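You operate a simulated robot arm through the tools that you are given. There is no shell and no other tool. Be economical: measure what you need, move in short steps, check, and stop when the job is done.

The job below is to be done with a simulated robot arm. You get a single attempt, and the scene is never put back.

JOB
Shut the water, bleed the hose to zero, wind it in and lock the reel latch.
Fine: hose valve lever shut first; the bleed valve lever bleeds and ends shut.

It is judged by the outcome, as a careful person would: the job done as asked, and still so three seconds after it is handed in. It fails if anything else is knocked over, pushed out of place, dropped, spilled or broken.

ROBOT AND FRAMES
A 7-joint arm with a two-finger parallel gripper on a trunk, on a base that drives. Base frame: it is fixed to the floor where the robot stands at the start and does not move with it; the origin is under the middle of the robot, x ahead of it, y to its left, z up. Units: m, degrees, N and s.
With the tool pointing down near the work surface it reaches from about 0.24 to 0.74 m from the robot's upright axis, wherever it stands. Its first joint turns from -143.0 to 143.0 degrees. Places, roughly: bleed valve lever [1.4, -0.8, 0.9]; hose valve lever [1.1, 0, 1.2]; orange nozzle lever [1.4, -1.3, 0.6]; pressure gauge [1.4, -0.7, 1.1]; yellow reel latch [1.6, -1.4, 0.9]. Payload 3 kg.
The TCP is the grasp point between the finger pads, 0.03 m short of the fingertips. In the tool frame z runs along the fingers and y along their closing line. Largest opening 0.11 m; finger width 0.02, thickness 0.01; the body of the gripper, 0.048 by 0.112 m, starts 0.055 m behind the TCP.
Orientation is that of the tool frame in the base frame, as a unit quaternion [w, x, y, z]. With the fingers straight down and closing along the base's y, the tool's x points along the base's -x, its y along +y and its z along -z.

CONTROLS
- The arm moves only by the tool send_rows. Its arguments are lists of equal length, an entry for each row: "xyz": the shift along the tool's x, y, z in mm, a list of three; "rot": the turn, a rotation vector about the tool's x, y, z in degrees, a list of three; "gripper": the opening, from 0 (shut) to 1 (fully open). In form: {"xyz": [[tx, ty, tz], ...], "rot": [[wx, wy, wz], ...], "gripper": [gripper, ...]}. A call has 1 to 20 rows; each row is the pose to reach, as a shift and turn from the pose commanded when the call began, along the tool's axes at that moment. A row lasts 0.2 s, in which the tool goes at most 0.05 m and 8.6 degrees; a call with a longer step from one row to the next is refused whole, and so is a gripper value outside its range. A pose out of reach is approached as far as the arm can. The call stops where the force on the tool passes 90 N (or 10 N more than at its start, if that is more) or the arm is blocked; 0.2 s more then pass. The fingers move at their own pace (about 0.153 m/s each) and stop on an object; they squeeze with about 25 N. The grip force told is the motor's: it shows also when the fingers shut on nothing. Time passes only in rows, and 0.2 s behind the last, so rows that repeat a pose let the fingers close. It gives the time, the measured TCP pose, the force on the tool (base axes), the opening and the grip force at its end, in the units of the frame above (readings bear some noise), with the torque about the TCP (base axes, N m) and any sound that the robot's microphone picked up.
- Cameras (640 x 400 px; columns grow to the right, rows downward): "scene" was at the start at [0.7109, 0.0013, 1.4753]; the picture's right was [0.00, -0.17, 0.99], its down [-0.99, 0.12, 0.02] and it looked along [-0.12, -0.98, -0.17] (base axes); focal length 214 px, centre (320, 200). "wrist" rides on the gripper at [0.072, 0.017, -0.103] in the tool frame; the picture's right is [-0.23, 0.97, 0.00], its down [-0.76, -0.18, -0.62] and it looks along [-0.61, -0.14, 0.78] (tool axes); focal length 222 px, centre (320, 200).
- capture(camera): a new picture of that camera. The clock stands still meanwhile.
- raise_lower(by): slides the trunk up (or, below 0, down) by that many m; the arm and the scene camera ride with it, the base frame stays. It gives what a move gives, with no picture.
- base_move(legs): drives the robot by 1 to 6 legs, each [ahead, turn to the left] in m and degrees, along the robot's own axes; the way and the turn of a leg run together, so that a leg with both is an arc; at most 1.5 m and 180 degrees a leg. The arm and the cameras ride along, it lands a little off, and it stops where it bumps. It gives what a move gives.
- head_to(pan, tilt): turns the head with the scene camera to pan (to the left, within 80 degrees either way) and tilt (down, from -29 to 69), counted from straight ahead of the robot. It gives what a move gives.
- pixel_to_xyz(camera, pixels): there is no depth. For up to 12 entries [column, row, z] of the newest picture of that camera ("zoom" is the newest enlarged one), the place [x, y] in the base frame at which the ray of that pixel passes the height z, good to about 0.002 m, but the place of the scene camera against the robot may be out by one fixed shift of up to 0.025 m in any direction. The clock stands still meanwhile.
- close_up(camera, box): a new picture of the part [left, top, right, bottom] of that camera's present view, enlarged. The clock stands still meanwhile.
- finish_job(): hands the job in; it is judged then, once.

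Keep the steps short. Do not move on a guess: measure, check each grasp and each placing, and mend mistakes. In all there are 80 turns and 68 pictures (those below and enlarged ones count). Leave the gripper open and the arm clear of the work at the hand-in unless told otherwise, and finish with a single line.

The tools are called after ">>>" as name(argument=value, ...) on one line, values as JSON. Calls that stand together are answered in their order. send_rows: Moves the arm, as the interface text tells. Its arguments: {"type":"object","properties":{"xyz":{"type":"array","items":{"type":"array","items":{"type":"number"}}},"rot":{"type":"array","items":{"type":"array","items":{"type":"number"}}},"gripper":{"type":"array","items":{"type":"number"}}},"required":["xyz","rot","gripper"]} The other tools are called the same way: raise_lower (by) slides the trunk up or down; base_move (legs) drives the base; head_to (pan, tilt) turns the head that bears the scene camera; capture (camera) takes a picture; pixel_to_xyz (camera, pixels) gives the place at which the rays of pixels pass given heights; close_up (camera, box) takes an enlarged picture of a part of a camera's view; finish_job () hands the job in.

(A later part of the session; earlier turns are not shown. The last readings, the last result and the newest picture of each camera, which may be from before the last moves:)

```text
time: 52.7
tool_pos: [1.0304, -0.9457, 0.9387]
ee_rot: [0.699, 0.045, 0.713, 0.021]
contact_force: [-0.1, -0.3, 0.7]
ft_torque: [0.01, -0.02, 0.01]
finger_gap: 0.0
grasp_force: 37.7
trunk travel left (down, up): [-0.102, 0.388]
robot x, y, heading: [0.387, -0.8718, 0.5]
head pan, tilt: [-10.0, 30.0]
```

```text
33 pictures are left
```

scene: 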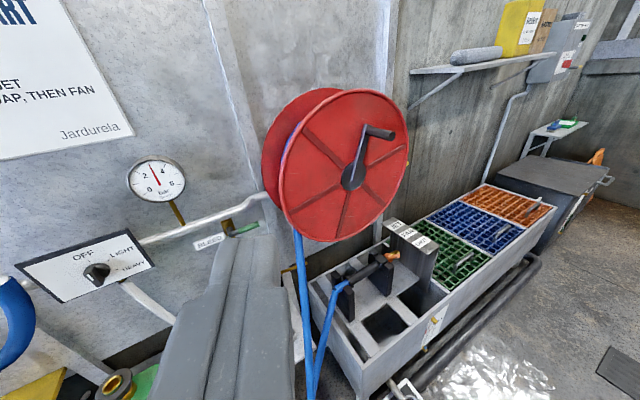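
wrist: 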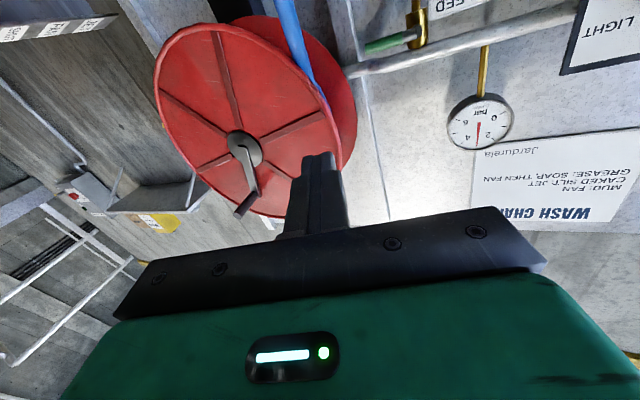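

Gauge is still 3 bar. The wrist view gives lever z≈0.926, tip y≈-0.867, hub ≈-0.79. I'll roll so the fingers close vertically and come to about (1.28,-0.84,0.926).

>>> send_rows(xyz=[[2, 10, 20], [4, 20, 45], [6, 30, 70], [7, 40, 95], [8, 50, 120], [10, 60, 145], [12, 70, 170], [14, 80, 190], [16, 90, 210], [18, 102, 230], [18, 113, 246]], rot=[[0, 0, 7.7], [0, 0, 15.4], [0, 0, 23.1], [0, 0, 30.8], [0, 0, 38.5], [0, 0, 46.2], [0, 0, 53.9], [0, 0, 61.6], [0, 0, 69.3], [0, 0, 77], [0, 0, 84.7]], gripper=[0, 0, 0, 0.2, 0.4, 0.5, 0.5, 0.5, 0.5, 0.5, 0.5])

>>> capture(camera="wrist")

```text
time: 55.1
tool_pos: [1.2803, -0.8383, 0.9263]
ee_rot: [0.503, 0.514, 0.497, 0.486]
contact_force: [-0.4, 0.0, 1.1]
ft_torque: [-0.01, 0.03, 0.09]
finger_gap: 0.0548
grasp_force: 0.0
trunk travel left (down, up): [-0.102, 0.388]
robot x, y, heading: [0.3932, -0.8712, 0.4]
head pan, tilt: [-10.0, 30.0]
```

```text
32 pictures are left
```

wrist: 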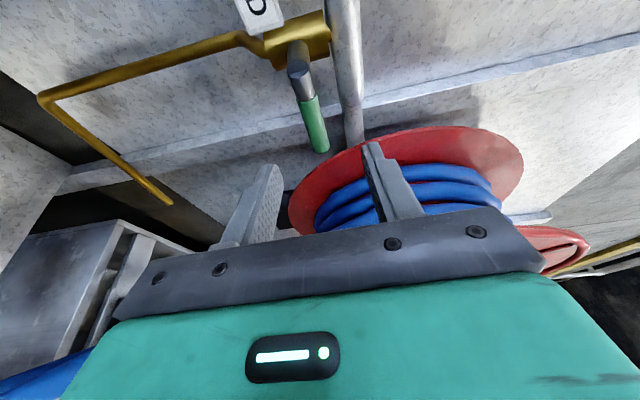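

The lever is at z≈0.918, y from -0.795 to -0.870, nicely between the fingers. I'll advance about 100 mm to straddle it near y=-0.85, then close.

>>> send_rows(xyz=[[-8, -5, 25], [-8, -6, 50], [-8, -6, 75], [-8, -6, 90], [-8, -6, 102], [-8, -6, 102], [-8, -6, 102], [-8, -6, 102]], rot=[[0, 0, 0], [0, 0, 0], [0, 0, 0], [0, 0, 0], [0, 0, 0], [0, 0, 0], [0, 0, 0], [0, 0, 0]], gripper=[0.5, 0.5, 0.5, 0.5, 0.5, 0.2, 0, 0])

>>> capture(camera="wrist")

```text
time: 56.9
tool_pos: [1.3817, -0.8494, 0.9197]
ee_rot: [0.503, 0.512, 0.497, 0.487]
contact_force: [13.2, 0.2, 11.3]
ft_torque: [0.16, 0.02, 0.31]
finger_gap: 0.0176
grasp_force: 45.4
trunk travel left (down, up): [-0.102, 0.388]
robot x, y, heading: [0.3848, -0.8719, 0.5]
head pan, tilt: [-10.0, 30.0]
```

```text
31 pictures are left
```

wrist: 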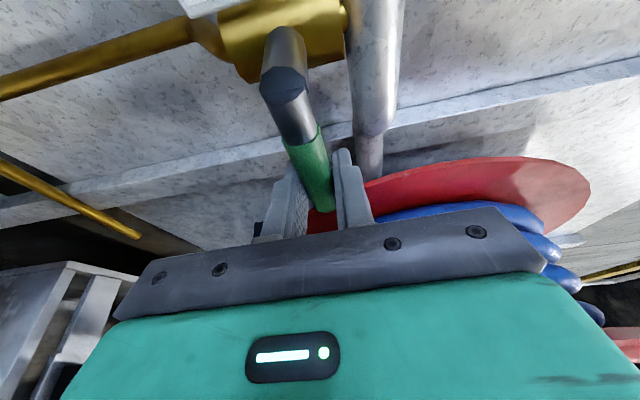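

Gripped (17.6 mm). By analogy with the hose valve, opening should turn the lever upward. I'll test 15°.

>>> send_rows(xyz=[[0.5, 8.4, 0], [2.2, 16.7, 0], [2.2, 16.7, 0]], rot=[[0, 0, -7.5], [0, 0, -15], [0, 0, -15]], gripper=[0, 0, 0])

```text
time: 57.7
tool_pos: [1.3808, -0.8481, 0.9342]
ee_rot: [0.563, 0.444, 0.56, 0.415]
contact_force: [-11.0, -2.0, -3.4]
ft_torque: [-0.12, -0.14, -0.7]
finger_gap: 0.0177
grasp_force: 44.6
trunk travel left (down, up): [-0.102, 0.388]
robot x, y, heading: [0.3862, -0.8748, 0.3]
head pan, tilt: [-10.0, 30.0]
```

It turns up freely. Continuing to 60°.

>>> send_rows(xyz=[[0.5, 8.4, 0], [2.2, 16.7, 0], [4.9, 24.7, 0], [8.6, 32.3, 0], [13.3, 39.3, 0], [18.9, 45.6, 0], [18.9, 45.6, 0]], rot=[[0, 0, -7.5], [0, 0, -15], [0, 0, -22.5], [0, 0, -30], [0, 0, -37.5], [0, 0, -45], [0, 0, -45]], gripper=[0, 0, 0, 0, 0, 0, 0])

>>> capture(camera="wrist")

```text
time: 59.3
tool_pos: [1.3837, -0.819, 0.9761]
ee_rot: [0.68, 0.196, 0.687, 0.168]
contact_force: [-23.4, -23.1, -12.9]
ft_torque: [-1.02, -0.57, 0.09]
finger_gap: 0.0187
grasp_force: 44.9
trunk travel left (down, up): [-0.102, 0.388]
robot x, y, heading: [0.3882, -0.8698, 0.4]
head pan, tilt: [-10.0, 30.0]
```

```text
30 pictures are left
```

wrist: 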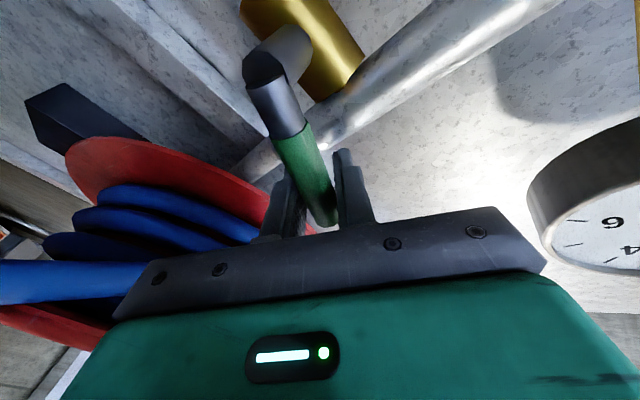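

The lever is about 58° open and held. I'll go on to about 82° and then read the gauge.

>>> send_rows(xyz=[[0.5, 8.4, 0], [2.2, 16.7, 0], [4.9, 24.7, 0], [4.9, 24.7, 0]], rot=[[0, 0, -7.5], [0, 0, -15], [0, 0, -22.5], [0, 0, -22.5]], gripper=[0, 0, 0, 0])

>>> head_to(pan=35, tilt=0)

>>> capture(camera="scene")

```text
time: 60.3
tool_pos: [1.3823, -0.7965, 0.9828]
ee_rot: [0.7, 0.058, 0.711, 0.033]
contact_force: [-23.5, -30.2, -4.3]
ft_torque: [-1.09, -0.81, 0.33]
finger_gap: 0.0187
grasp_force: 45.1
trunk travel left (down, up): [-0.102, 0.388]
robot x, y, heading: [0.3869, -0.8714, 0.5]
head pan, tilt: [-10.0, 30.0]
```

```text
time: 61.4
tool_pos: [1.3828, -0.7966, 0.985]
ee_rot: [0.7, 0.058, 0.711, 0.034]
contact_force: [-13.0, -29.6, 7.8]
ft_torque: [-1.21, -0.93, 0.41]
finger_gap: 0.0192
grasp_force: 45.1
trunk travel left (down, up): [-0.102, 0.388]
robot x, y, heading: [0.3846, -0.8716, 0.5]
head pan, tilt: [35.0, 0.0]
```

```text
29 pictures are left
```

scene: 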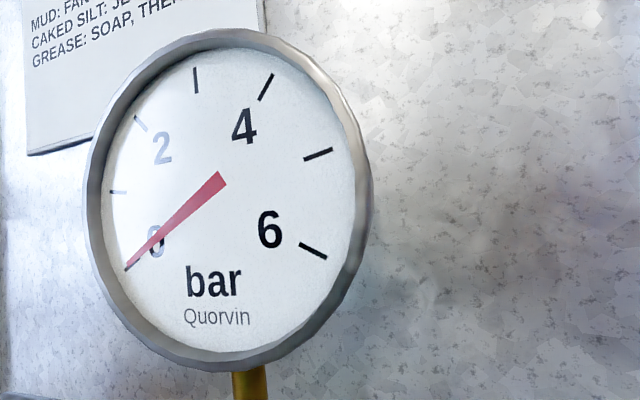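

The gauge reads zero. Now I'll turn the bleed lever back to its shut stop along the same arc.

>>> send_rows(xyz=[[0.5, -8.4, 0], [2.2, -16.7, 0], [4.9, -24.7, 0], [8.6, -32.3, 0], [13.3, -39.3, 0], [18.9, -45.6, 0], [25.2, -51.2, 0], [32.3, -55.9, 0], [39.8, -59.6, 0], [47.8, -62.3, 0], [56.1, -63.9, 0], [60, -64.4, 0], [60, -64.4, 0]], rot=[[0, 0, 7.5], [0, 0, 15], [0, 0, 22.5], [0, 0, 30], [0, 0, 37.5], [0, 0, 45], [0, 0, 52.5], [0, 0, 60], [0, 0, 67.5], [0, 0, 75], [0, 0, 82.5], [0, 0, 86], [0, 0, 86]], gripper=[0, 0, 0, 0, 0, 0, 0, 0, 0, 0, 0, 0, 0])

>>> capture(camera="wrist")

```text
time: 64.2
tool_pos: [1.3808, -0.8404, 0.9196]
ee_rot: [0.488, 0.523, 0.482, 0.505]
contact_force: [42.1, 51.8, 38.0]
ft_torque: [-1.28, -0.47, -0.99]
finger_gap: 0.0185
grasp_force: 44.4
trunk travel left (down, up): [-0.102, 0.388]
robot x, y, heading: [0.3864, -0.8706, 0.6]
head pan, tilt: [35.0, 0.0]
```

```text
28 pictures are left
```

wrist: 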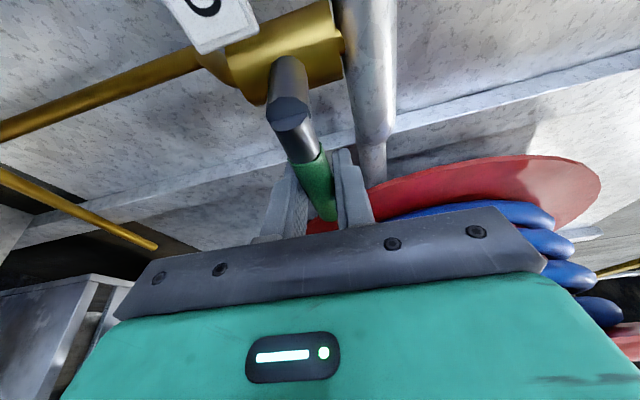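

It is back at the starting height and pressing against the stop (+38 N). I'll release, retract, and verify.

>>> send_rows(xyz=[[0, 1, 0], [0, 1, 0], [0, 1, -10], [0, 1, -50], [0, 1, -95], [0, 1, -140], [0, 1, -185], [0, 1, -230]], rot=[[0, 0, 0], [0, 0, 0], [0, 0, 0], [0, 0, 0], [0, 0, 0], [0, 0, 0], [0, 0, 0], [0, 0, 0]], gripper=[0.5, 0.5, 0.5, 0.5, 0.5, 0.5, 0.5, 0.5])

>>> capture(camera="wrist")

```text
time: 66.0
tool_pos: [1.151, -0.843, 0.9182]
ee_rot: [0.487, 0.529, 0.481, 0.501]
contact_force: [0.4, -0.3, -0.3]
ft_torque: [-0.01, -0.03, 0.0]
finger_gap: 0.0551
grasp_force: 0.0
trunk travel left (down, up): [-0.102, 0.388]
robot x, y, heading: [0.3868, -0.8692, 0.5]
head pan, tilt: [35.0, 0.0]
```

```text
27 pictures are left
```

wrist: 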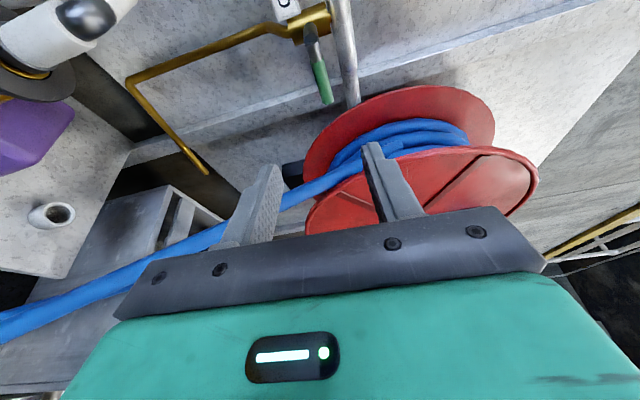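

The bleed lever is shut. Now the reel. I'll unroll and retract the tool, then take views of the reel and of the floor, where the sign and hose are.

>>> send_rows(xyz=[[0, 10, -20], [0, 20, -40], [0, 30, -60], [0, 40, -80], [0, 50, -100], [0, 60, -120], [0, 70, -140], [0, 80, -160], [0, 90, -180], [0, 100, -200], [0, 110, -220], [0, 120, -240]], rot=[[0, 0, -7.9], [0, 0, -15.8], [0, 0, -23.7], [0, 0, -31.6], [0, 0, -39.5], [0, 0, -47.4], [0, 0, -55.3], [0, 0, -63.2], [0, 0, -71.1], [0, 0, -79], [0, 0, -86.9], [0, 0, -94]], gripper=[0, 0, 0, 0, 0, 0, 0, 0, 0, 0, 0, 0])

>>> head_to(pan=-30, tilt=10)

>>> capture(camera="scene")

>>> pixel_to_xyz(camera="scene", pixels=[[320, 200, 0], [320, 200, 0.9], [320, 300, 0], [320, 300, 0.9], [600, 200, 0], [600, 200, 0.9]])

>>> head_to(pan=50, tilt=50)

>>> capture(camera="scene")

```text
time: 68.6
tool_pos: [0.9598, -0.841, 1.0776]
ee_rot: [0.699, 0.024, 0.715, 0.001]
contact_force: [0.2, 0.8, 0.1]
ft_torque: [0.03, -0.01, -0.07]
finger_gap: 0.0
grasp_force: 25.2
out of reach, approached as far as the arm can: row 8, 9, 10, 11, 12
trunk travel left (down, up): [-0.102, 0.388]
robot x, y, heading: [0.3875, -0.8697, 0.5]
head pan, tilt: [35.0, 0.0]
```

```text
time: 70.0
tool_pos: [0.9587, -0.8411, 1.0771]
ee_rot: [0.699, 0.027, 0.714, 0.001]
contact_force: [0.2, 0.4, 0.3]
ft_torque: [0.02, 0.01, 0.0]
finger_gap: 0.0
grasp_force: 25.0
trunk travel left (down, up): [-0.102, 0.388]
robot x, y, heading: [0.384, -0.8696, 0.2]
head pan, tilt: [-30.0, 10.0]
```

```text
26 pictures are left
```

scene: 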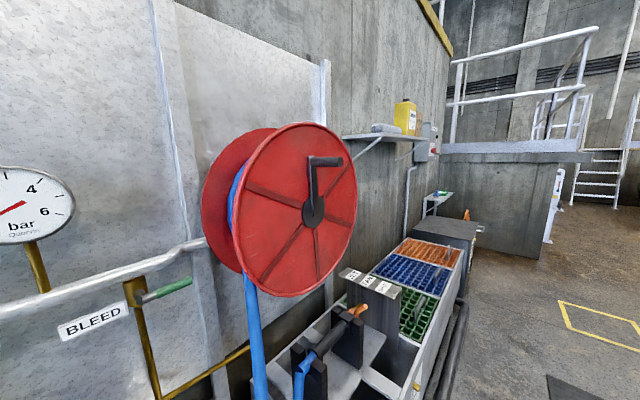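

```text
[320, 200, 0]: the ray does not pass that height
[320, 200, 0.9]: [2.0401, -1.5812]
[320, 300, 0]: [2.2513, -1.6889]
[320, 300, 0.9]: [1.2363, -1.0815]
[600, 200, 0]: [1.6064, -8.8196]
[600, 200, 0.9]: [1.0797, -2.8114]
```

```text
time: 71.5
tool_pos: [0.9573, -0.8407, 1.0768]
ee_rot: [0.699, 0.025, 0.714, 0.002]
contact_force: [-0.3, -0.3, 0.0]
ft_torque: [0.0, -0.04, 0.0]
finger_gap: 0.0
grasp_force: 24.3
trunk travel left (down, up): [-0.102, 0.388]
robot x, y, heading: [0.3832, -0.8696, 0.5]
head pan, tilt: [50.0, 50.0]
```

```text
25 pictures are left
```

scene: 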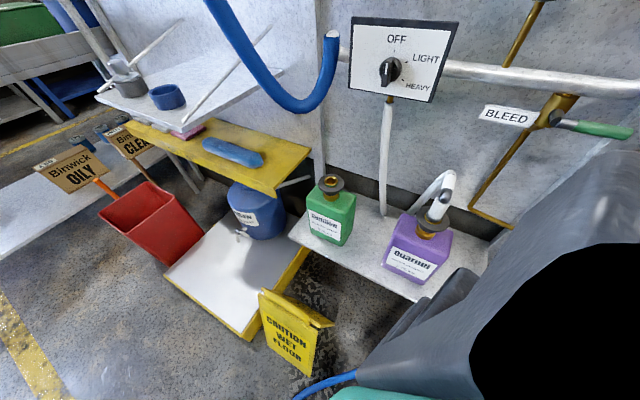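

Gauge is still zero, and the sign and bucket are standing. The hose comes down off the reel's left side, so winding in means turning the crank clockwise as seen from here. Hub ≈(1.395,-1.16,1.035), with the crank arm now pointing up. I'll reposition the robot in front of the reel.

>>> base_move(legs=[[-0.08, 0], [0, -60], [0.35, 0], [0, 60]])

>>> head_to(pan=0, tilt=10)

>>> capture(camera="scene")

>>> pixel_to_xyz(camera="scene", pixels=[[320, 300, 0.5], [320, 300, 0.9], [320, 390, 0.5], [320, 390, 0.9], [600, 300, 0.5], [600, 300, 0.9]])

>>> capture(camera="wrist")

```text
time: 75.3
tool_pos: [0.6273, -1.3516, 1.0787]
ee_rot: [0.608, 0.376, 0.609, -0.344]
contact_force: [-0.3, -0.1, 0.0]
ft_torque: [0.0, -0.01, -0.03]
finger_gap: 0.0
grasp_force: 24.8
trunk travel left (down, up): [-0.102, 0.388]
robot x, y, heading: [0.3333, -0.8599, -59.2]
head pan, tilt: [50.0, 50.0]
stopped in leg 2: the robot was blocked; the commanded pose is now the measured one
```

```text
time: 76.5
tool_pos: [0.6276, -1.3515, 1.0778]
ee_rot: [0.608, 0.377, 0.609, -0.343]
contact_force: [0.1, -0.3, -0.5]
ft_torque: [-0.06, -0.02, 0.0]
finger_gap: 0.0
grasp_force: 24.9
trunk travel left (down, up): [-0.102, 0.388]
robot x, y, heading: [0.3339, -0.8573, -59.1]
head pan, tilt: [0.0, 10.0]
```

```text
24 pictures are left
```

scene: 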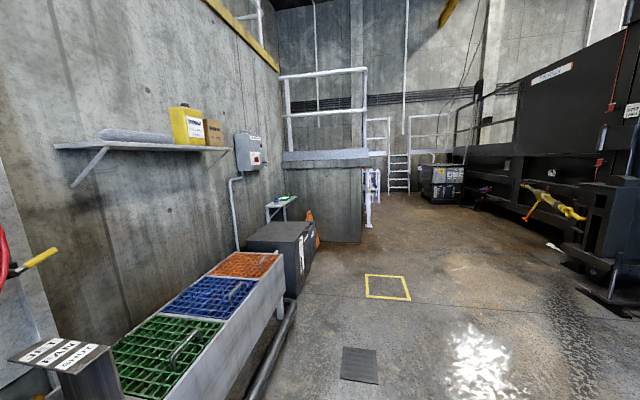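

```text
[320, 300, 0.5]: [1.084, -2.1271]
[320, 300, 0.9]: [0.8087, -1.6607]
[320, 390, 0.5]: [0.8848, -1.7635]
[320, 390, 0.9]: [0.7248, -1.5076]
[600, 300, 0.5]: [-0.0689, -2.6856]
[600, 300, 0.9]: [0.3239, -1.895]
```

```text
23 pictures are left
```

wrist: 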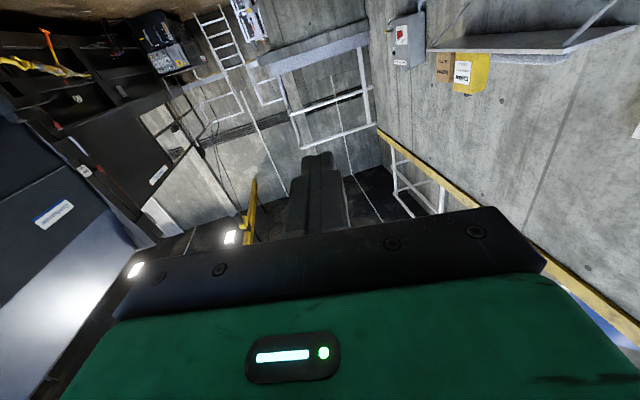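

Turns end "blocked" yet reach the heading; nothing is touching. The yellow latch lever is now visible at (40,257), beyond the reel. I'll continue the drive.

>>> base_move(legs=[[0.33, 0], [0, 59]])

>>> head_to(pan=0, tilt=12)

>>> capture(camera="scene")

>>> pixel_to_xyz(camera="scene", pixels=[[320, 300, 0.5], [320, 300, 0.9], [320, 390, 0.5], [320, 390, 0.9], [600, 300, 0.5], [600, 300, 0.9]])

>>> capture(camera="wrist")

```text
time: 81.3
tool_pos: [1.0771, -1.1576, 1.0781]
ee_rot: [0.698, 0.035, 0.715, -0.007]
contact_force: [-0.4, -0.8, 0.0]
ft_torque: [-0.02, -0.01, 0.0]
finger_gap: 0.0
grasp_force: 25.6
trunk travel left (down, up): [-0.102, 0.388]
robot x, y, heading: [0.5016, -1.1706, -1.5]
head pan, tilt: [0.0, 10.0]
```

```text
time: 81.9
tool_pos: [1.0775, -1.1573, 1.0793]
ee_rot: [0.698, 0.036, 0.715, -0.008]
contact_force: [-0.2, 0.1, 0.0]
ft_torque: [0.0, 0.03, -0.03]
finger_gap: 0.0
grasp_force: 25.0
trunk travel left (down, up): [-0.102, 0.388]
robot x, y, heading: [0.5036, -1.1701, -1.3]
head pan, tilt: [0.0, 12.0]
```

```text
22 pictures are left
```

scene: 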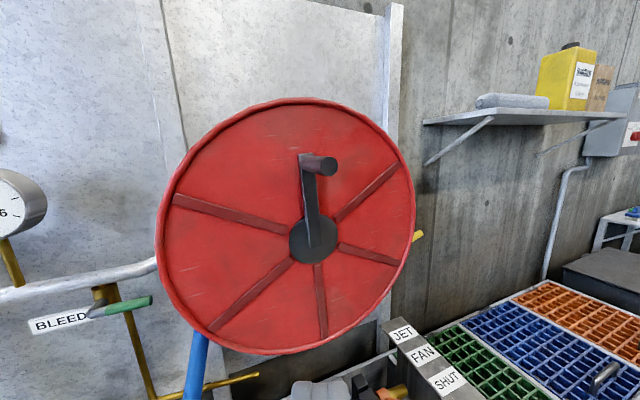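

```text
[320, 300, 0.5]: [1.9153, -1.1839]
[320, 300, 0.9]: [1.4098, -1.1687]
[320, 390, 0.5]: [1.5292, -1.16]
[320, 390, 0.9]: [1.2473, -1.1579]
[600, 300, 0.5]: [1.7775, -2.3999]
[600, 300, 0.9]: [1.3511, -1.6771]
```

```text
21 pictures are left
```

wrist: 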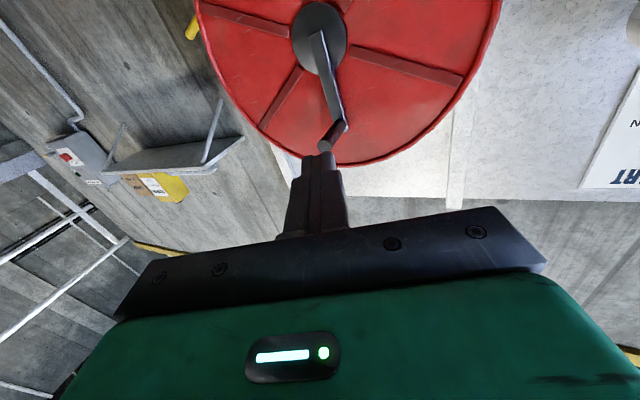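

Triangulating both cameras gives the crank handle tip at about (1.33,-1.19,1.17), the root at about (1.42,-1.15,1.175) and the hub at about (1.425,-1.166,1.02). The reel axis is yawed about 20°. I'll align the tool with the handle and stop about 6 cm short of it, fingers open.

>>> send_rows(xyz=[[-25, -8, 0], [-50, -16, 20], [-75, -25, 50], [-98, -33, 85], [-98, -38, 120], [-98, -43, 155], [-98, -43, 188]], rot=[[-4, 0, 0], [-8, 0, 0], [-12, 0, 0], [-16, 0, 0], [-20, 0, 0], [-23, 0, 0], [-23, 0, 0]], gripper=[0.3, 0.6, 0.6, 0.6, 0.6, 0.6, 0.6])

>>> capture(camera="wrist")

>>> capture(camera="scene")

```text
time: 83.5
tool_pos: [1.2615, -1.2194, 1.1722]
ee_rot: [0.692, -0.103, 0.702, 0.135]
contact_force: [-0.7, -0.5, 1.0]
ft_torque: [0.01, 0.08, 0.0]
finger_gap: 0.0661
grasp_force: 0.0
out of reach, approached as far as the arm can: row 6
trunk travel left (down, up): [-0.102, 0.388]
robot x, y, heading: [0.5058, -1.1671, -1.5]
head pan, tilt: [0.0, 12.0]
```

```text
20 pictures are left
```

wrist: 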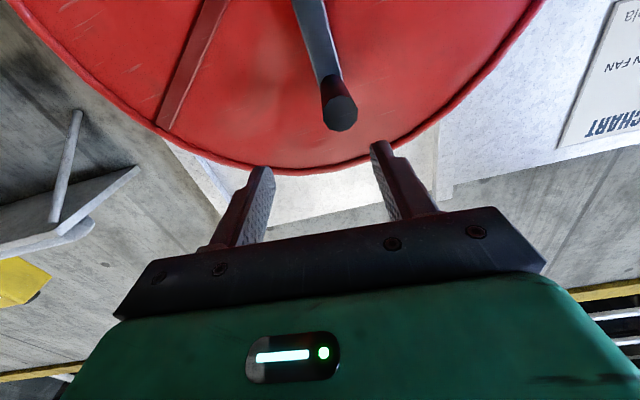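

```text
19 pictures are left
```

scene: 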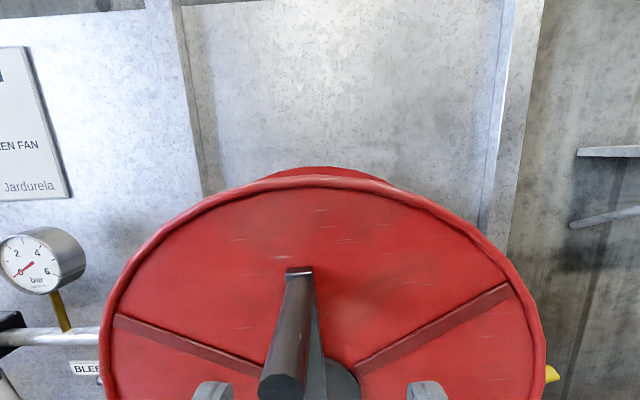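

The handle is centred about 20 mm left and 16 mm below my tool axis and starts about 60 mm ahead; alignment is good. I'll correct, advance over it, and grip.

>>> send_rows(xyz=[[16, 20, 0], [16, 20, 30], [16, 20, 60], [16, 20, 85], [16, 20, 95], [16, 20, 95], [16, 20, 95], [16, 20, 95]], rot=[[0, 0, 0], [0, 0, 0], [0, 0, 0], [0, 0, 0], [0, 0, 0], [0, 0, 0], [0, 0, 0], [0, 0, 0]], gripper=[0.6, 0.6, 0.6, 0.6, 0.6, 0.3, 0, 0])

>>> capture(camera="wrist")

```text
time: 84.7
tool_pos: [1.3416, -1.1791, 1.1554]
ee_rot: [0.693, -0.097, 0.703, 0.13]
contact_force: [-43.3, -16.7, -7.2]
ft_torque: [-0.18, -0.13, -0.01]
finger_gap: 0.0329
grasp_force: 0.0
trunk travel left (down, up): [-0.102, 0.388]
robot x, y, heading: [0.5035, -1.1703, -1.3]
head pan, tilt: [0.0, 12.0]
stopped in row 6: the force on the tool passed its limit at 100 N (the readings are from after the stop); the commanded pose is now the measured one
```

```text
18 pictures are left
```

wrist: 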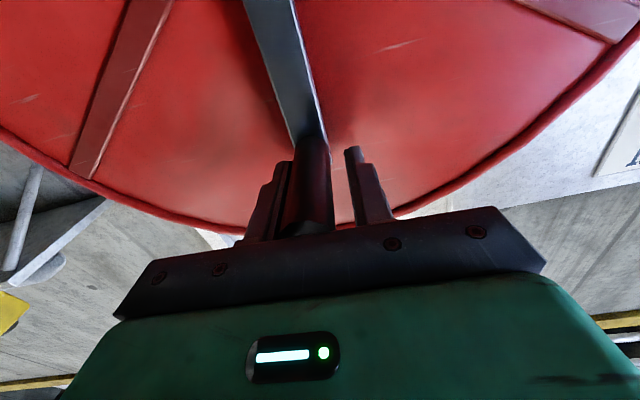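

The handle is between the fingers but its end hit the palm (100 N stop). I'll back off 15 mm and close.

>>> send_rows(xyz=[[0, 0, -10], [0, 0, -18], [0, -3, -18], [0, -3, -18], [0, -3, -18], [0, -3, -18]], rot=[[0, 0, 0], [0, 0, 0], [0, 0, 0], [0, 0, 0], [0, 0, 0], [0, 0, 0]], gripper=[0.3, 0.3, 0.1, 0, 0, 0])

```text
time: 86.1
tool_pos: [1.3289, -1.1822, 1.1524]
ee_rot: [0.69, -0.099, 0.704, 0.132]
contact_force: [7.1, 5.8, 4.9]
ft_torque: [-0.02, 0.8, -2.58]
finger_gap: 0.0243
grasp_force: 45.1
trunk travel left (down, up): [-0.102, 0.388]
robot x, y, heading: [0.508, -1.1711, -1.3]
head pan, tilt: [0.0, 12.0]
```

Gripped firmly (24 mm). I'll do a short trial clockwise (toward -y), about 30° on R≈0.13 m.

>>> send_rows(xyz=[[-0.5, -11, 0], [-1, -22.6, 0], [0.5, -34, 0], [2, -45.1, 0], [5, -56, 0], [8.8, -66.7, 0], [8.8, -66.7, 0]], rot=[[0, 0, 0], [0, 0, 0], [0, 0, 0], [0, 0, 0], [0, 0, 0], [0, 0, 0], [0, 0, 0]], gripper=[0, 0, 0, 0, 0, 0, 0])

```text
time: 87.7
tool_pos: [1.3488, -1.2459, 1.1401]
ee_rot: [0.691, -0.1, 0.703, 0.132]
contact_force: [-2.1, 2.5, -1.2]
ft_torque: [-0.06, 0.15, -2.43]
finger_gap: 0.0243
grasp_force: 44.9
trunk travel left (down, up): [-0.102, 0.388]
robot x, y, heading: [0.5057, -1.1664, -1.2]
head pan, tilt: [0.0, 12.0]
```

It turns freely with tiny forces. Continuing to about 90° (handle at the right side).

>>> send_rows(xyz=[[10.5, -20.1, 0], [24.3, -38.1, 0], [41, -53.4, 0], [60.1, -65.6, 0], [81, -74.2, 0], [103.1, -79.1, 0], [125.8, -80.1, 0], [125.8, -80.1, 0]], rot=[[0, 0, 0], [0, 0, 0], [0, 0, 0], [0, 0, 0], [0, 0, 0], [0, 0, 0], [0, 0, 0], [0, 0, 0]], gripper=[0, 0, 0, 0, 0, 0, 0, 0])

```text
time: 89.5
tool_pos: [1.3726, -1.3163, 1.0119]
ee_rot: [0.69, -0.1, 0.704, 0.132]
contact_force: [-0.3, 0.6, 0.1]
ft_torque: [0.0, 0.0, -0.03]
finger_gap: 0.0001
grasp_force: 37.4
trunk travel left (down, up): [-0.102, 0.388]
robot x, y, heading: [0.5038, -1.1677, -1.5]
head pan, tilt: [0.0, 12.0]
```

The fingers lost the handle on the vertical part. Let me look at where it is.

>>> send_rows(xyz=[[0, 0, -30], [0, 0, -70], [0, 0, -110], [-20, 30, -140]], rot=[[0, 0, 0], [0, 0, 0], [0, 0, 0], [0, 0, 0]], gripper=[0, 0, 0, 0])

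>>> capture(camera="scene")

```text
time: 90.5
tool_pos: [1.2303, -1.3295, 1.034]
ee_rot: [0.69, -0.099, 0.704, 0.131]
contact_force: [0.8, -0.6, -0.2]
ft_torque: [0.03, -0.02, 0.03]
finger_gap: 0.0
grasp_force: 38.3
trunk travel left (down, up): [-0.102, 0.388]
robot x, y, heading: [0.5033, -1.168, -1.7]
head pan, tilt: [0.0, 12.0]
```

```text
17 pictures are left
```

scene: 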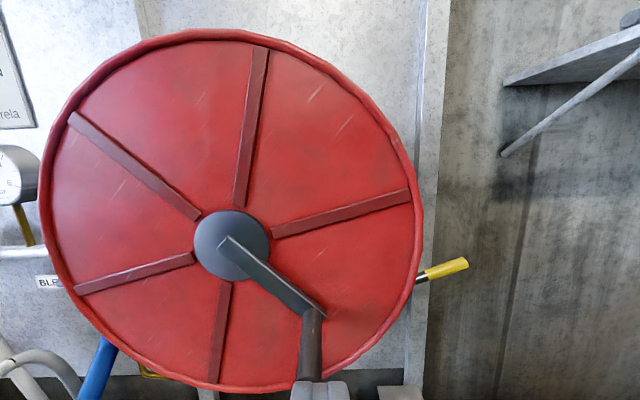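

The handle is now at lower right (φ≈128°) and the reel stays where it's left. I'll change method: push the handle round with the closed fingers as a peg from behind, on a corrected circle (R≈0.123 m, centre z≈1.03). First the approach and about a quarter turn.

>>> send_rows(xyz=[[12, -18.5, 20], [24, -18.5, 60], [24, -18.5, 100], [24, -18.5, 143], [54.6, -8.9, 143], [81.7, 8.4, 143], [103.4, 32.1, 143], [118.2, 60.5, 143], [125.1, 91.9, 143], [123.7, 124, 143]], rot=[[0, 0, 0], [0, 0, 0], [0, 0, 0], [0, 0, 0], [0, 0, 0], [0, 0, 0], [0, 0, 0], [0, 0, 0], [0, 0, 0], [0, 0, 0]], gripper=[0, 0, 0, 0, 0, 0, 0, 0, 0, 0])

>>> capture(camera="scene")

```text
time: 92.7
tool_pos: [1.3227, -1.1626, 0.9173]
ee_rot: [0.69, -0.098, 0.705, 0.132]
contact_force: [0.1, 0.3, -0.3]
ft_torque: [-0.01, 0.0, 0.05]
finger_gap: 0.0
grasp_force: 37.5
trunk travel left (down, up): [-0.102, 0.388]
robot x, y, heading: [0.5049, -1.1711, -1.5]
head pan, tilt: [0.0, 12.0]
```

```text
16 pictures are left
```

scene: 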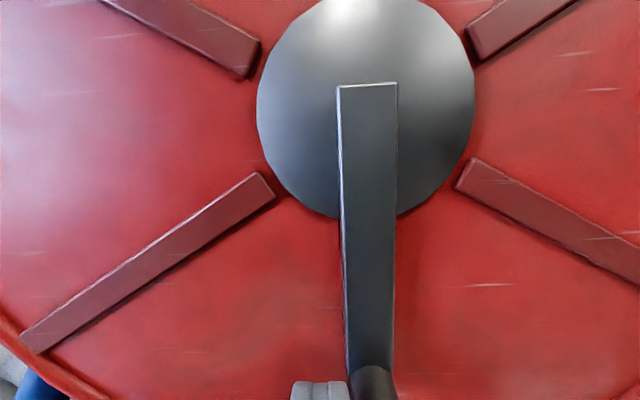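

The peg ended up just left of the handle (handle at about φ 178°, 25 mm to my right), and the crank hangs freely. I'll grip it here at the bottom instead. That gives a third point for fitting the circle exactly.

>>> send_rows(xyz=[[0, 0, -45], [0, 0, -90], [-4, -25, -90], [-4, -25, -90], [-4, -25, -60], [-4, -25, -30], [-4, -25, -2], [-4, -25, -2], [-4, -25, -2], [-4, -25, -2], [-4, -25, -2]], rot=[[0, 0, 0], [0, 0, 0], [0, 0, 0], [0, 0, 0], [0, 0, 0], [0, 0, 0], [0, 0, 0], [0, 0, 0], [0, 0, 0], [0, 0, 0], [0, 0, 0]], gripper=[0, 0.3, 0.5, 0.5, 0.5, 0.5, 0.5, 0.3, 0, 0, 0])

>>> capture(camera="scene")

```text
time: 95.1
tool_pos: [1.3307, -1.1878, 0.9172]
ee_rot: [0.69, -0.099, 0.704, 0.132]
contact_force: [-0.3, 0.2, 0.5]
ft_torque: [0.0, -0.01, 0.02]
finger_gap: 0.0
grasp_force: 25.1
out of reach, approached as far as the arm can: row 1, 2, 3, 4
trunk travel left (down, up): [-0.102, 0.388]
robot x, y, heading: [0.504, -1.1699, -1.7]
head pan, tilt: [0.0, 12.0]
```

```text
15 pictures are left
```

scene: 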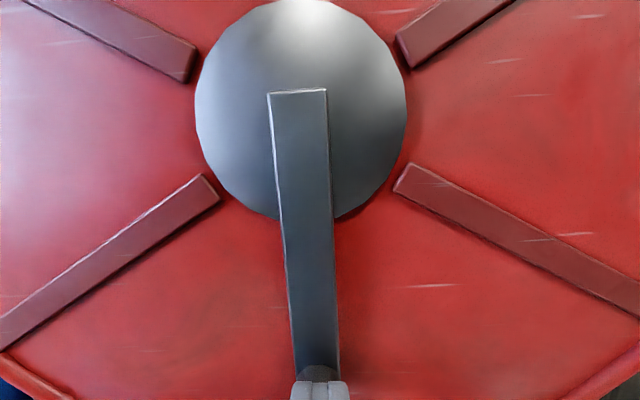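

The fingers closed just below the handle, so the handle sits nearer the hub: the true crank radius is about 0.106 m with centre z≈1.046. The arm also can't retract further here, so I'll back the base 0.1 m for working room.

>>> base_move(legs=[[-0.1, 0]])

>>> capture(camera="scene")

```text
time: 96.3
tool_pos: [1.2282, -1.185, 0.9163]
ee_rot: [0.691, -0.099, 0.704, 0.131]
contact_force: [-0.1, 0.1, 0.1]
ft_torque: [0.01, 0.05, -0.02]
finger_gap: 0.0
grasp_force: 24.8
trunk travel left (down, up): [-0.102, 0.388]
robot x, y, heading: [0.4059, -1.1666, -1.2]
head pan, tilt: [0.0, 12.0]
```

```text
14 pictures are left
```

scene: 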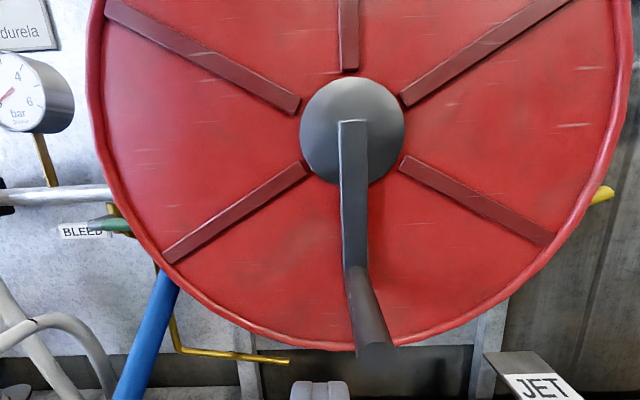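

The scene camera seems shifted by about 2 cm against the arm, while the wrist camera agreed with the actual grip. I'll take a wrist picture to locate the handle and hub properly.

>>> capture(camera="wrist")

```text
13 pictures are left
```

wrist: 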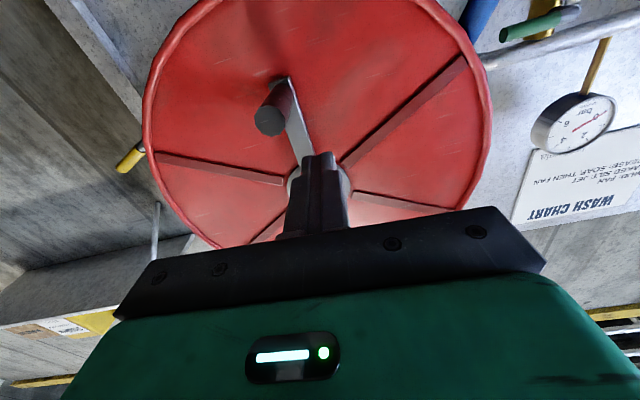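

With the wrist camera, the real grip points and the palm contact, all three handle points fit a circle of R=0.1335 m. The handle hangs at the bottom, 28 mm below and 28 mm right of my TCP. The crank is bottom-heavy, so I'll grip at the bottom and roll the tool with the crank while lifting.

>>> send_rows(xyz=[[14, -14, 0], [28, -28, 0], [28, -28, 0], [28, -28, 30], [28, -28, 60], [28, -28, 90], [28, -28, 90], [28, -28, 90], [28, -28, 90], [28, -28, 90]], rot=[[0, 0, 0], [0, 0, 0], [0, 0, 0], [0, 0, 0], [0, 0, 0], [0, 0, 0], [0, 0, 0], [0, 0, 0], [0, 0, 0], [0, 0, 0]], gripper=[0.3, 0.5, 0.5, 0.5, 0.5, 0.5, 0.3, 0, 0, 0])

```text
time: 98.5
tool_pos: [1.3225, -1.1812, 0.8883]
ee_rot: [0.69, -0.1, 0.704, 0.132]
contact_force: [1.5, 1.4, -0.3]
ft_torque: [-0.2, 0.79, -2.35]
finger_gap: 0.0244
grasp_force: 44.5
trunk travel left (down, up): [-0.102, 0.388]
robot x, y, heading: [0.4041, -1.1683, -1.7]
head pan, tilt: [0.0, 12.0]
```

Gripped exactly as predicted (24.4 mm). Now 85° clockwise, rolling with the crank.

>>> send_rows(xyz=[[-2.4, 19.5, 0], [-7.7, 38.4, 0], [-15.7, 56.4, 0], [-26.2, 72.9, 0], [-39.1, 87.7, 0], [-54.1, 100.5, 0], [-70.7, 110.9, 0], [-88.7, 118.8, 0], [-107.7, 123.8, 0], [-127.3, 126.1, 0]], rot=[[0, 0, 8.5], [0, 0, 17], [0, 0, 25.5], [0, 0, 34], [0, 0, 42.5], [0, 0, 51], [0, 0, 59.5], [0, 0, 68], [0, 0, 76.5], [0, 0, 85]], gripper=[0, 0, 0, 0, 0, 0, 0, 0, 0, 0])

```text
time: 100.7
tool_pos: [1.2849, -1.0641, 1.0223]
ee_rot: [0.42, 0.401, 0.587, 0.564]
contact_force: [9.1, 30.9, 3.8]
ft_torque: [0.65, -2.39, 0.61]
finger_gap: 0.0244
grasp_force: 45.0
trunk travel left (down, up): [-0.102, 0.388]
robot x, y, heading: [0.404, -1.1623, -1.6]
head pan, tilt: [0.0, 12.0]
```

Still held, with modest force. The same arc repeats in the rolled tool frame, so I'll do another 85°.

>>> send_rows(xyz=[[-2.4, 19.5, 0], [-7.7, 38.4, 0], [-15.7, 56.4, 0], [-26.2, 72.9, 0], [-39.1, 87.7, 0], [-54.1, 100.5, 0], [-70.7, 110.9, 0], [-88.7, 118.8, 0], [-107.7, 123.8, 0], [-127.3, 126.1, 0]], rot=[[0, 0, 8.5], [0, 0, 17], [0, 0, 25.5], [0, 0, 34], [0, 0, 42.5], [0, 0, 51], [0, 0, 59.5], [0, 0, 68], [0, 0, 76.5], [0, 0, 85]], gripper=[0, 0, 0, 0, 0, 0, 0, 0, 0, 0])

>>> capture(camera="wrist")

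```text
time: 102.9
tool_pos: [1.3252, -1.1856, 1.1468]
ee_rot: [-0.072, 0.694, 0.16, 0.698]
contact_force: [-23.6, -9.6, -23.6]
ft_torque: [0.09, -0.32, -2.42]
finger_gap: 0.0247
grasp_force: 44.8
trunk travel left (down, up): [-0.102, 0.388]
robot x, y, heading: [0.4015, -1.1661, -1.8]
head pan, tilt: [0.0, 12.0]
```

```text
12 pictures are left
```

wrist: 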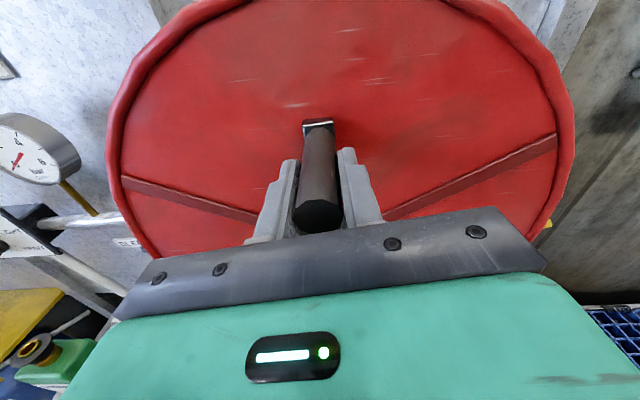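

At the top and still held. I'll try continuing another 85° with the roll, watching for the joint limit.

>>> send_rows(xyz=[[-2.4, 19.5, 0], [-7.7, 38.4, 0], [-15.7, 56.4, 0], [-26.2, 72.9, 0], [-39.1, 87.7, 0], [-54.1, 100.5, 0], [-70.7, 110.9, 0], [-88.7, 118.8, 0], [-107.7, 123.8, 0], [-127.3, 126.1, 0]], rot=[[0, 0, 8.5], [0, 0, 17], [0, 0, 25.5], [0, 0, 34], [0, 0, 42.5], [0, 0, 51], [0, 0, 59.5], [0, 0, 68], [0, 0, 76.5], [0, 0, 85]], gripper=[0, 0, 0, 0, 0, 0, 0, 0, 0, 0])

```text
time: 103.5
tool_pos: [1.3322, -1.1827, 1.1536]
ee_rot: [-0.168, 0.707, 0.093, 0.681]
contact_force: [-35.1, 19.0, -3.5]
ft_torque: [-0.3, 0.86, -2.84]
finger_gap: 0.0271
grasp_force: 45.0
trunk travel left (down, up): [-0.102, 0.388]
robot x, y, heading: [0.4042, -1.1664, -1.4]
head pan, tilt: [0.0, 12.0]
stopped in row 2: the force on the tool passed its limit at 100 N (the readings are from after the stop); the commanded pose is now the measured one
```

The force limit stopped it just past the top. I need to see whether the hose is taut or fully wound. Looking down-left with the inverted scene camera.

>>> head_to(pan=-35, tilt=-29)

>>> capture(camera="scene")

```text
time: 104.5
tool_pos: [1.3335, -1.1829, 1.1524]
ee_rot: [-0.167, 0.706, 0.092, 0.682]
contact_force: [-35.9, 34.9, -4.4]
ft_torque: [-0.07, 0.58, -2.77]
finger_gap: 0.0271
grasp_force: 44.8
trunk travel left (down, up): [-0.102, 0.388]
robot x, y, heading: [0.4043, -1.1647, -1.3]
head pan, tilt: [-35.0, -28.6]
```

```text
11 pictures are left
```

scene: 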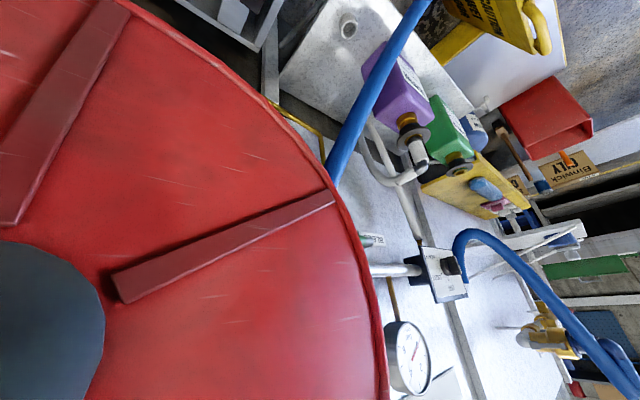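

The hose still leads out toward the floor. I'll test the resistance by moving 30 mm along the tangent with fixed orientation.

>>> send_rows(xyz=[[0, 0, -8], [0, 10, -8], [0, 20, -8], [-2, 30, -8], [-2, 30, -8]], rot=[[0, 0, 0], [0, 0, 0], [0, 0, 0], [0, 0, 0], [0, 0, 0]], gripper=[0, 0, 0, 0, 0])

```text
time: 105.3
tool_pos: [1.3299, -1.1832, 1.1522]
ee_rot: [-0.176, 0.705, 0.104, 0.679]
contact_force: [-42.0, 22.3, -2.9]
ft_torque: [-0.16, 0.36, -2.69]
finger_gap: 0.0285
grasp_force: 44.6
trunk travel left (down, up): [-0.102, 0.388]
robot x, y, heading: [0.4035, -1.1665, -1.5]
head pan, tilt: [-35.0, -28.6]
stopped in row 3: the force on the tool passed its limit at 93 N (the readings are from after the stop); the commanded pose is now the measured one
```

It stops firmly at the same angle after one full turn, which suggests the wind-in limit. I'll release gently, retract a little and check that the crank stays and where the hose is.

>>> send_rows(xyz=[[0, -4, 0], [0, -4, 0], [0, -4, 0], [0, -4, 0], [0, -4, -30], [0, -4, -70], [0, -4, -100]], rot=[[0, 0, 0], [0, 0, 0], [0, 0, 0], [0, 0, 0], [0, 0, 0], [0, 0, 0], [0, 0, 0]], gripper=[0, 0.2, 0.4, 0.5, 0.5, 0.5, 0.5])

>>> base_move(legs=[[-0.12, 0]])

>>> capture(camera="wrist")

```text
time: 106.9
tool_pos: [1.2387, -1.2227, 1.1501]
ee_rot: [-0.174, 0.707, 0.1, 0.678]
contact_force: [-0.9, 0.4, -0.2]
ft_torque: [0.0, -0.05, -0.05]
finger_gap: 0.0553
grasp_force: 0.1
trunk travel left (down, up): [-0.102, 0.388]
robot x, y, heading: [0.4031, -1.1671, -1.3]
head pan, tilt: [-35.0, -28.6]
```

```text
time: 108.1
tool_pos: [1.1159, -1.2193, 1.151]
ee_rot: [-0.175, 0.707, 0.1, 0.678]
contact_force: [0.4, -0.2, 1.4]
ft_torque: [0.02, 0.01, 0.02]
finger_gap: 0.0547
grasp_force: 0.0
trunk travel left (down, up): [-0.102, 0.388]
robot x, y, heading: [0.2822, -1.1664, -1.3]
head pan, tilt: [-35.0, -28.6]
```

```text
10 pictures are left
```

wrist: 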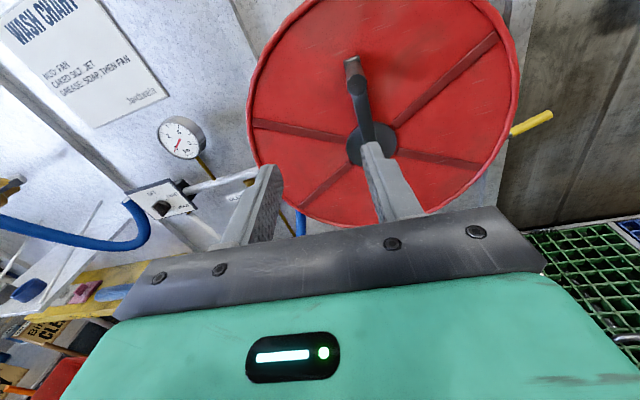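

The crank stays put, and the hose now hangs at (300,225). One scene look down at the hose and floor.

>>> head_to(pan=-5, tilt=-29)

>>> capture(camera="scene")

```text
time: 109.1
tool_pos: [1.1169, -1.2195, 1.1506]
ee_rot: [-0.175, 0.706, 0.101, 0.678]
contact_force: [1.1, -0.1, 0.4]
ft_torque: [-0.03, -0.01, 0.02]
finger_gap: 0.0547
grasp_force: 0.0
trunk travel left (down, up): [-0.102, 0.388]
robot x, y, heading: [0.2828, -1.1657, -1.3]
head pan, tilt: [-5.0, -28.6]
```

```text
9 pictures are left
```

scene: 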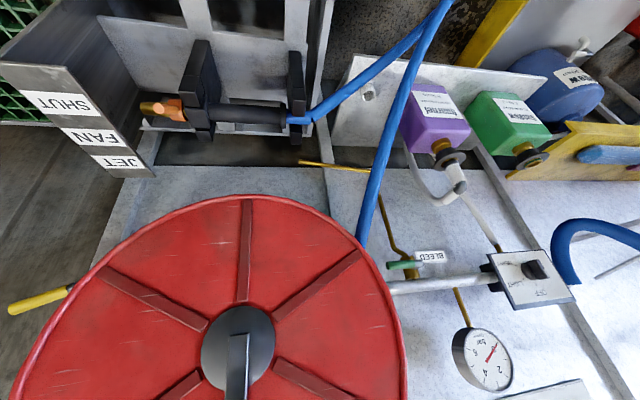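

Two hose strands still run out toward the floor at the top of the view. I'll pitch the tool down 40° to see the loop end.

>>> send_rows(xyz=[[0, 0, 0], [0, 0, 0], [0, 0, 0], [0, 0, 0], [0, 0, 0]], rot=[[0, -8, 0], [0, -16, 0], [0, -24, 0], [0, -32, 0], [0, -40, 0]], gripper=[0.5, 0.5, 0.5, 0.5, 0.5])

>>> capture(camera="scene")

```text
time: 110.3
tool_pos: [1.1174, -1.2207, 1.1484]
ee_rot: [-0.141, 0.867, 0.143, 0.455]
contact_force: [1.2, -0.4, -1.0]
ft_torque: [0.03, -0.04, 0.01]
finger_gap: 0.0552
grasp_force: 0.0
out of reach, approached as far as the arm can: row 5
trunk travel left (down, up): [-0.102, 0.388]
robot x, y, heading: [0.2814, -1.1648, -1.4]
head pan, tilt: [-5.0, -28.6]
```

```text
8 pictures are left
```

scene: 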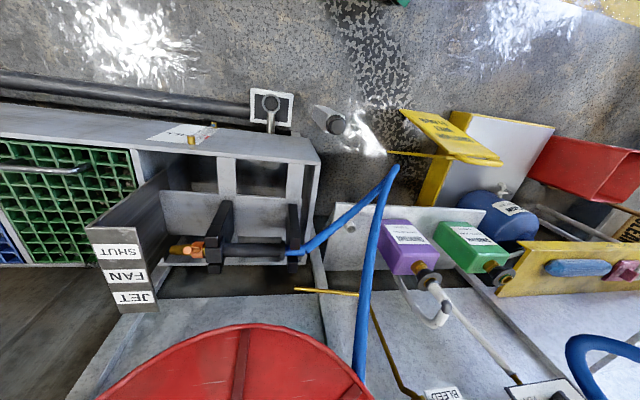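

The hose is pulled in: the loop is now short and off the floor, its apex at (392,170), so winding is done. Next is the latch. I'll pitch back up and retract so I can drive closer on the reel's right side.

>>> send_rows(xyz=[[0, 0, 0], [0, 0, 0], [0, 0, 0], [0, 0, 0], [0, 0, 0]], rot=[[0, 8, 0], [0, 16, 0], [0, 24, 0], [0, 32, 0], [0, 40, 0]], gripper=[0.3, 0, 0, 0, 0])

>>> send_rows(xyz=[[0, 0, -40], [0, 0, -80], [0, 0, -120], [0, 0, -160], [0, 0, -190]], rot=[[4, 0, 0], [8, 0, 0], [12, 0, 0], [16, 0, 0], [20, 0, 0]], gripper=[0, 0, 0, 0, 0])

```text
time: 111.5
tool_pos: [1.1168, -1.2186, 1.1497]
ee_rot: [-0.181, 0.657, 0.086, 0.727]
contact_force: [0.5, -0.2, 0.0]
ft_torque: [-0.02, 0.03, 0.0]
finger_gap: 0.0
grasp_force: 25.2
trunk travel left (down, up): [-0.102, 0.388]
robot x, y, heading: [0.2767, -1.1613, -1.7]
head pan, tilt: [-5.0, -28.6]
```

```text
time: 112.7
tool_pos: [0.9414, -1.291, 1.128]
ee_rot: [-0.293, 0.616, 0.213, 0.7]
contact_force: [0.6, 1.4, -1.0]
ft_torque: [0.01, 0.01, -0.03]
finger_gap: 0.0
grasp_force: 25.1
trunk travel left (down, up): [-0.102, 0.388]
robot x, y, heading: [0.2819, -1.1624, -1.5]
head pan, tilt: [-5.0, -28.6]
```

Yaw went the wrong way (now 42° left). Correcting to face straight ahead and level.

>>> send_rows(xyz=[[0, 0, 0], [0, 0, 0], [0, 0, 0], [0, 0, 0], [0, 0, 0], [0, 0, 0]], rot=[[-7, -1, 0], [-14, -2, 0], [-21, -4, 0], [-28, -5, 0], [-35, -6, 0], [-42, -7, 0]], gripper=[0, 0, 0, 0, 0, 0])

>>> base_move(legs=[[0, -35], [0.3, 0], [0, 36]])

>>> capture(camera="wrist")

```text
time: 114.1
tool_pos: [0.9384, -1.2731, 1.1473]
ee_rot: [-0.104, 0.701, 0.021, 0.705]
contact_force: [0.4, 0.0, 0.6]
ft_torque: [0.01, -0.03, 0.03]
finger_gap: 0.0005
grasp_force: 24.4
out of reach, approached as far as the arm can: row 4, 5, 6
trunk travel left (down, up): [-0.102, 0.388]
robot x, y, heading: [0.2798, -1.1662, -1.2]
head pan, tilt: [-5.0, -28.6]
```

```text
time: 116.2
tool_pos: [0.7693, -1.6169, 1.1489]
ee_rot: [0.105, 0.677, -0.182, 0.705]
contact_force: [-0.9, -0.2, -0.2]
ft_torque: [-0.02, 0.02, -0.03]
finger_gap: 0.0
grasp_force: 24.9
trunk travel left (down, up): [-0.102, 0.388]
robot x, y, heading: [0.2921, -1.1469, -35.5]
head pan, tilt: [-5.0, -28.6]
stopped in leg 1: the robot was blocked; the commanded pose is now the measured one
```

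```text
7 pictures are left
```

wrist: 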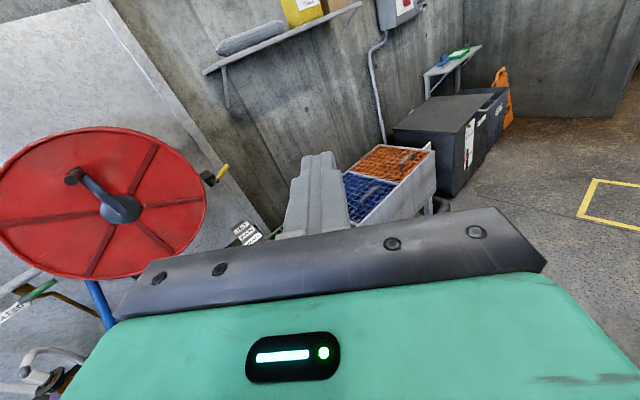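

The latch base is at (205,178) with its yellow lever pointing outward. Driving on.

>>> base_move(legs=[[0.35, 0], [0, 35]])

>>> close_up(camera="wrist", box=[120, 20, 440, 220])

```text
time: 120.2
tool_pos: [1.2468, -1.4852, 1.1491]
ee_rot: [-0.103, 0.7, 0.019, 0.706]
contact_force: [0.3, 0.2, 0.3]
ft_torque: [-0.03, 0.0, 0.0]
finger_gap: 0.0
grasp_force: 25.0
trunk travel left (down, up): [-0.102, 0.388]
robot x, y, heading: [0.5904, -1.3752, -1.9]
head pan, tilt: [-5.0, -28.6]
stopped in leg 2: the robot was blocked; the commanded pose is now the measured one
```

```text
2.00 times, centred on (280, 120) of wrist
```

zoom: 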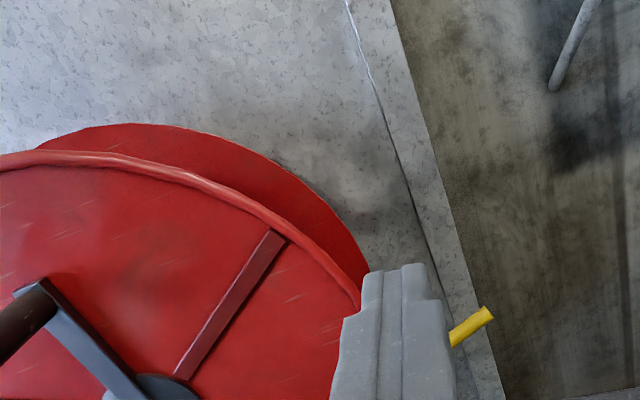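

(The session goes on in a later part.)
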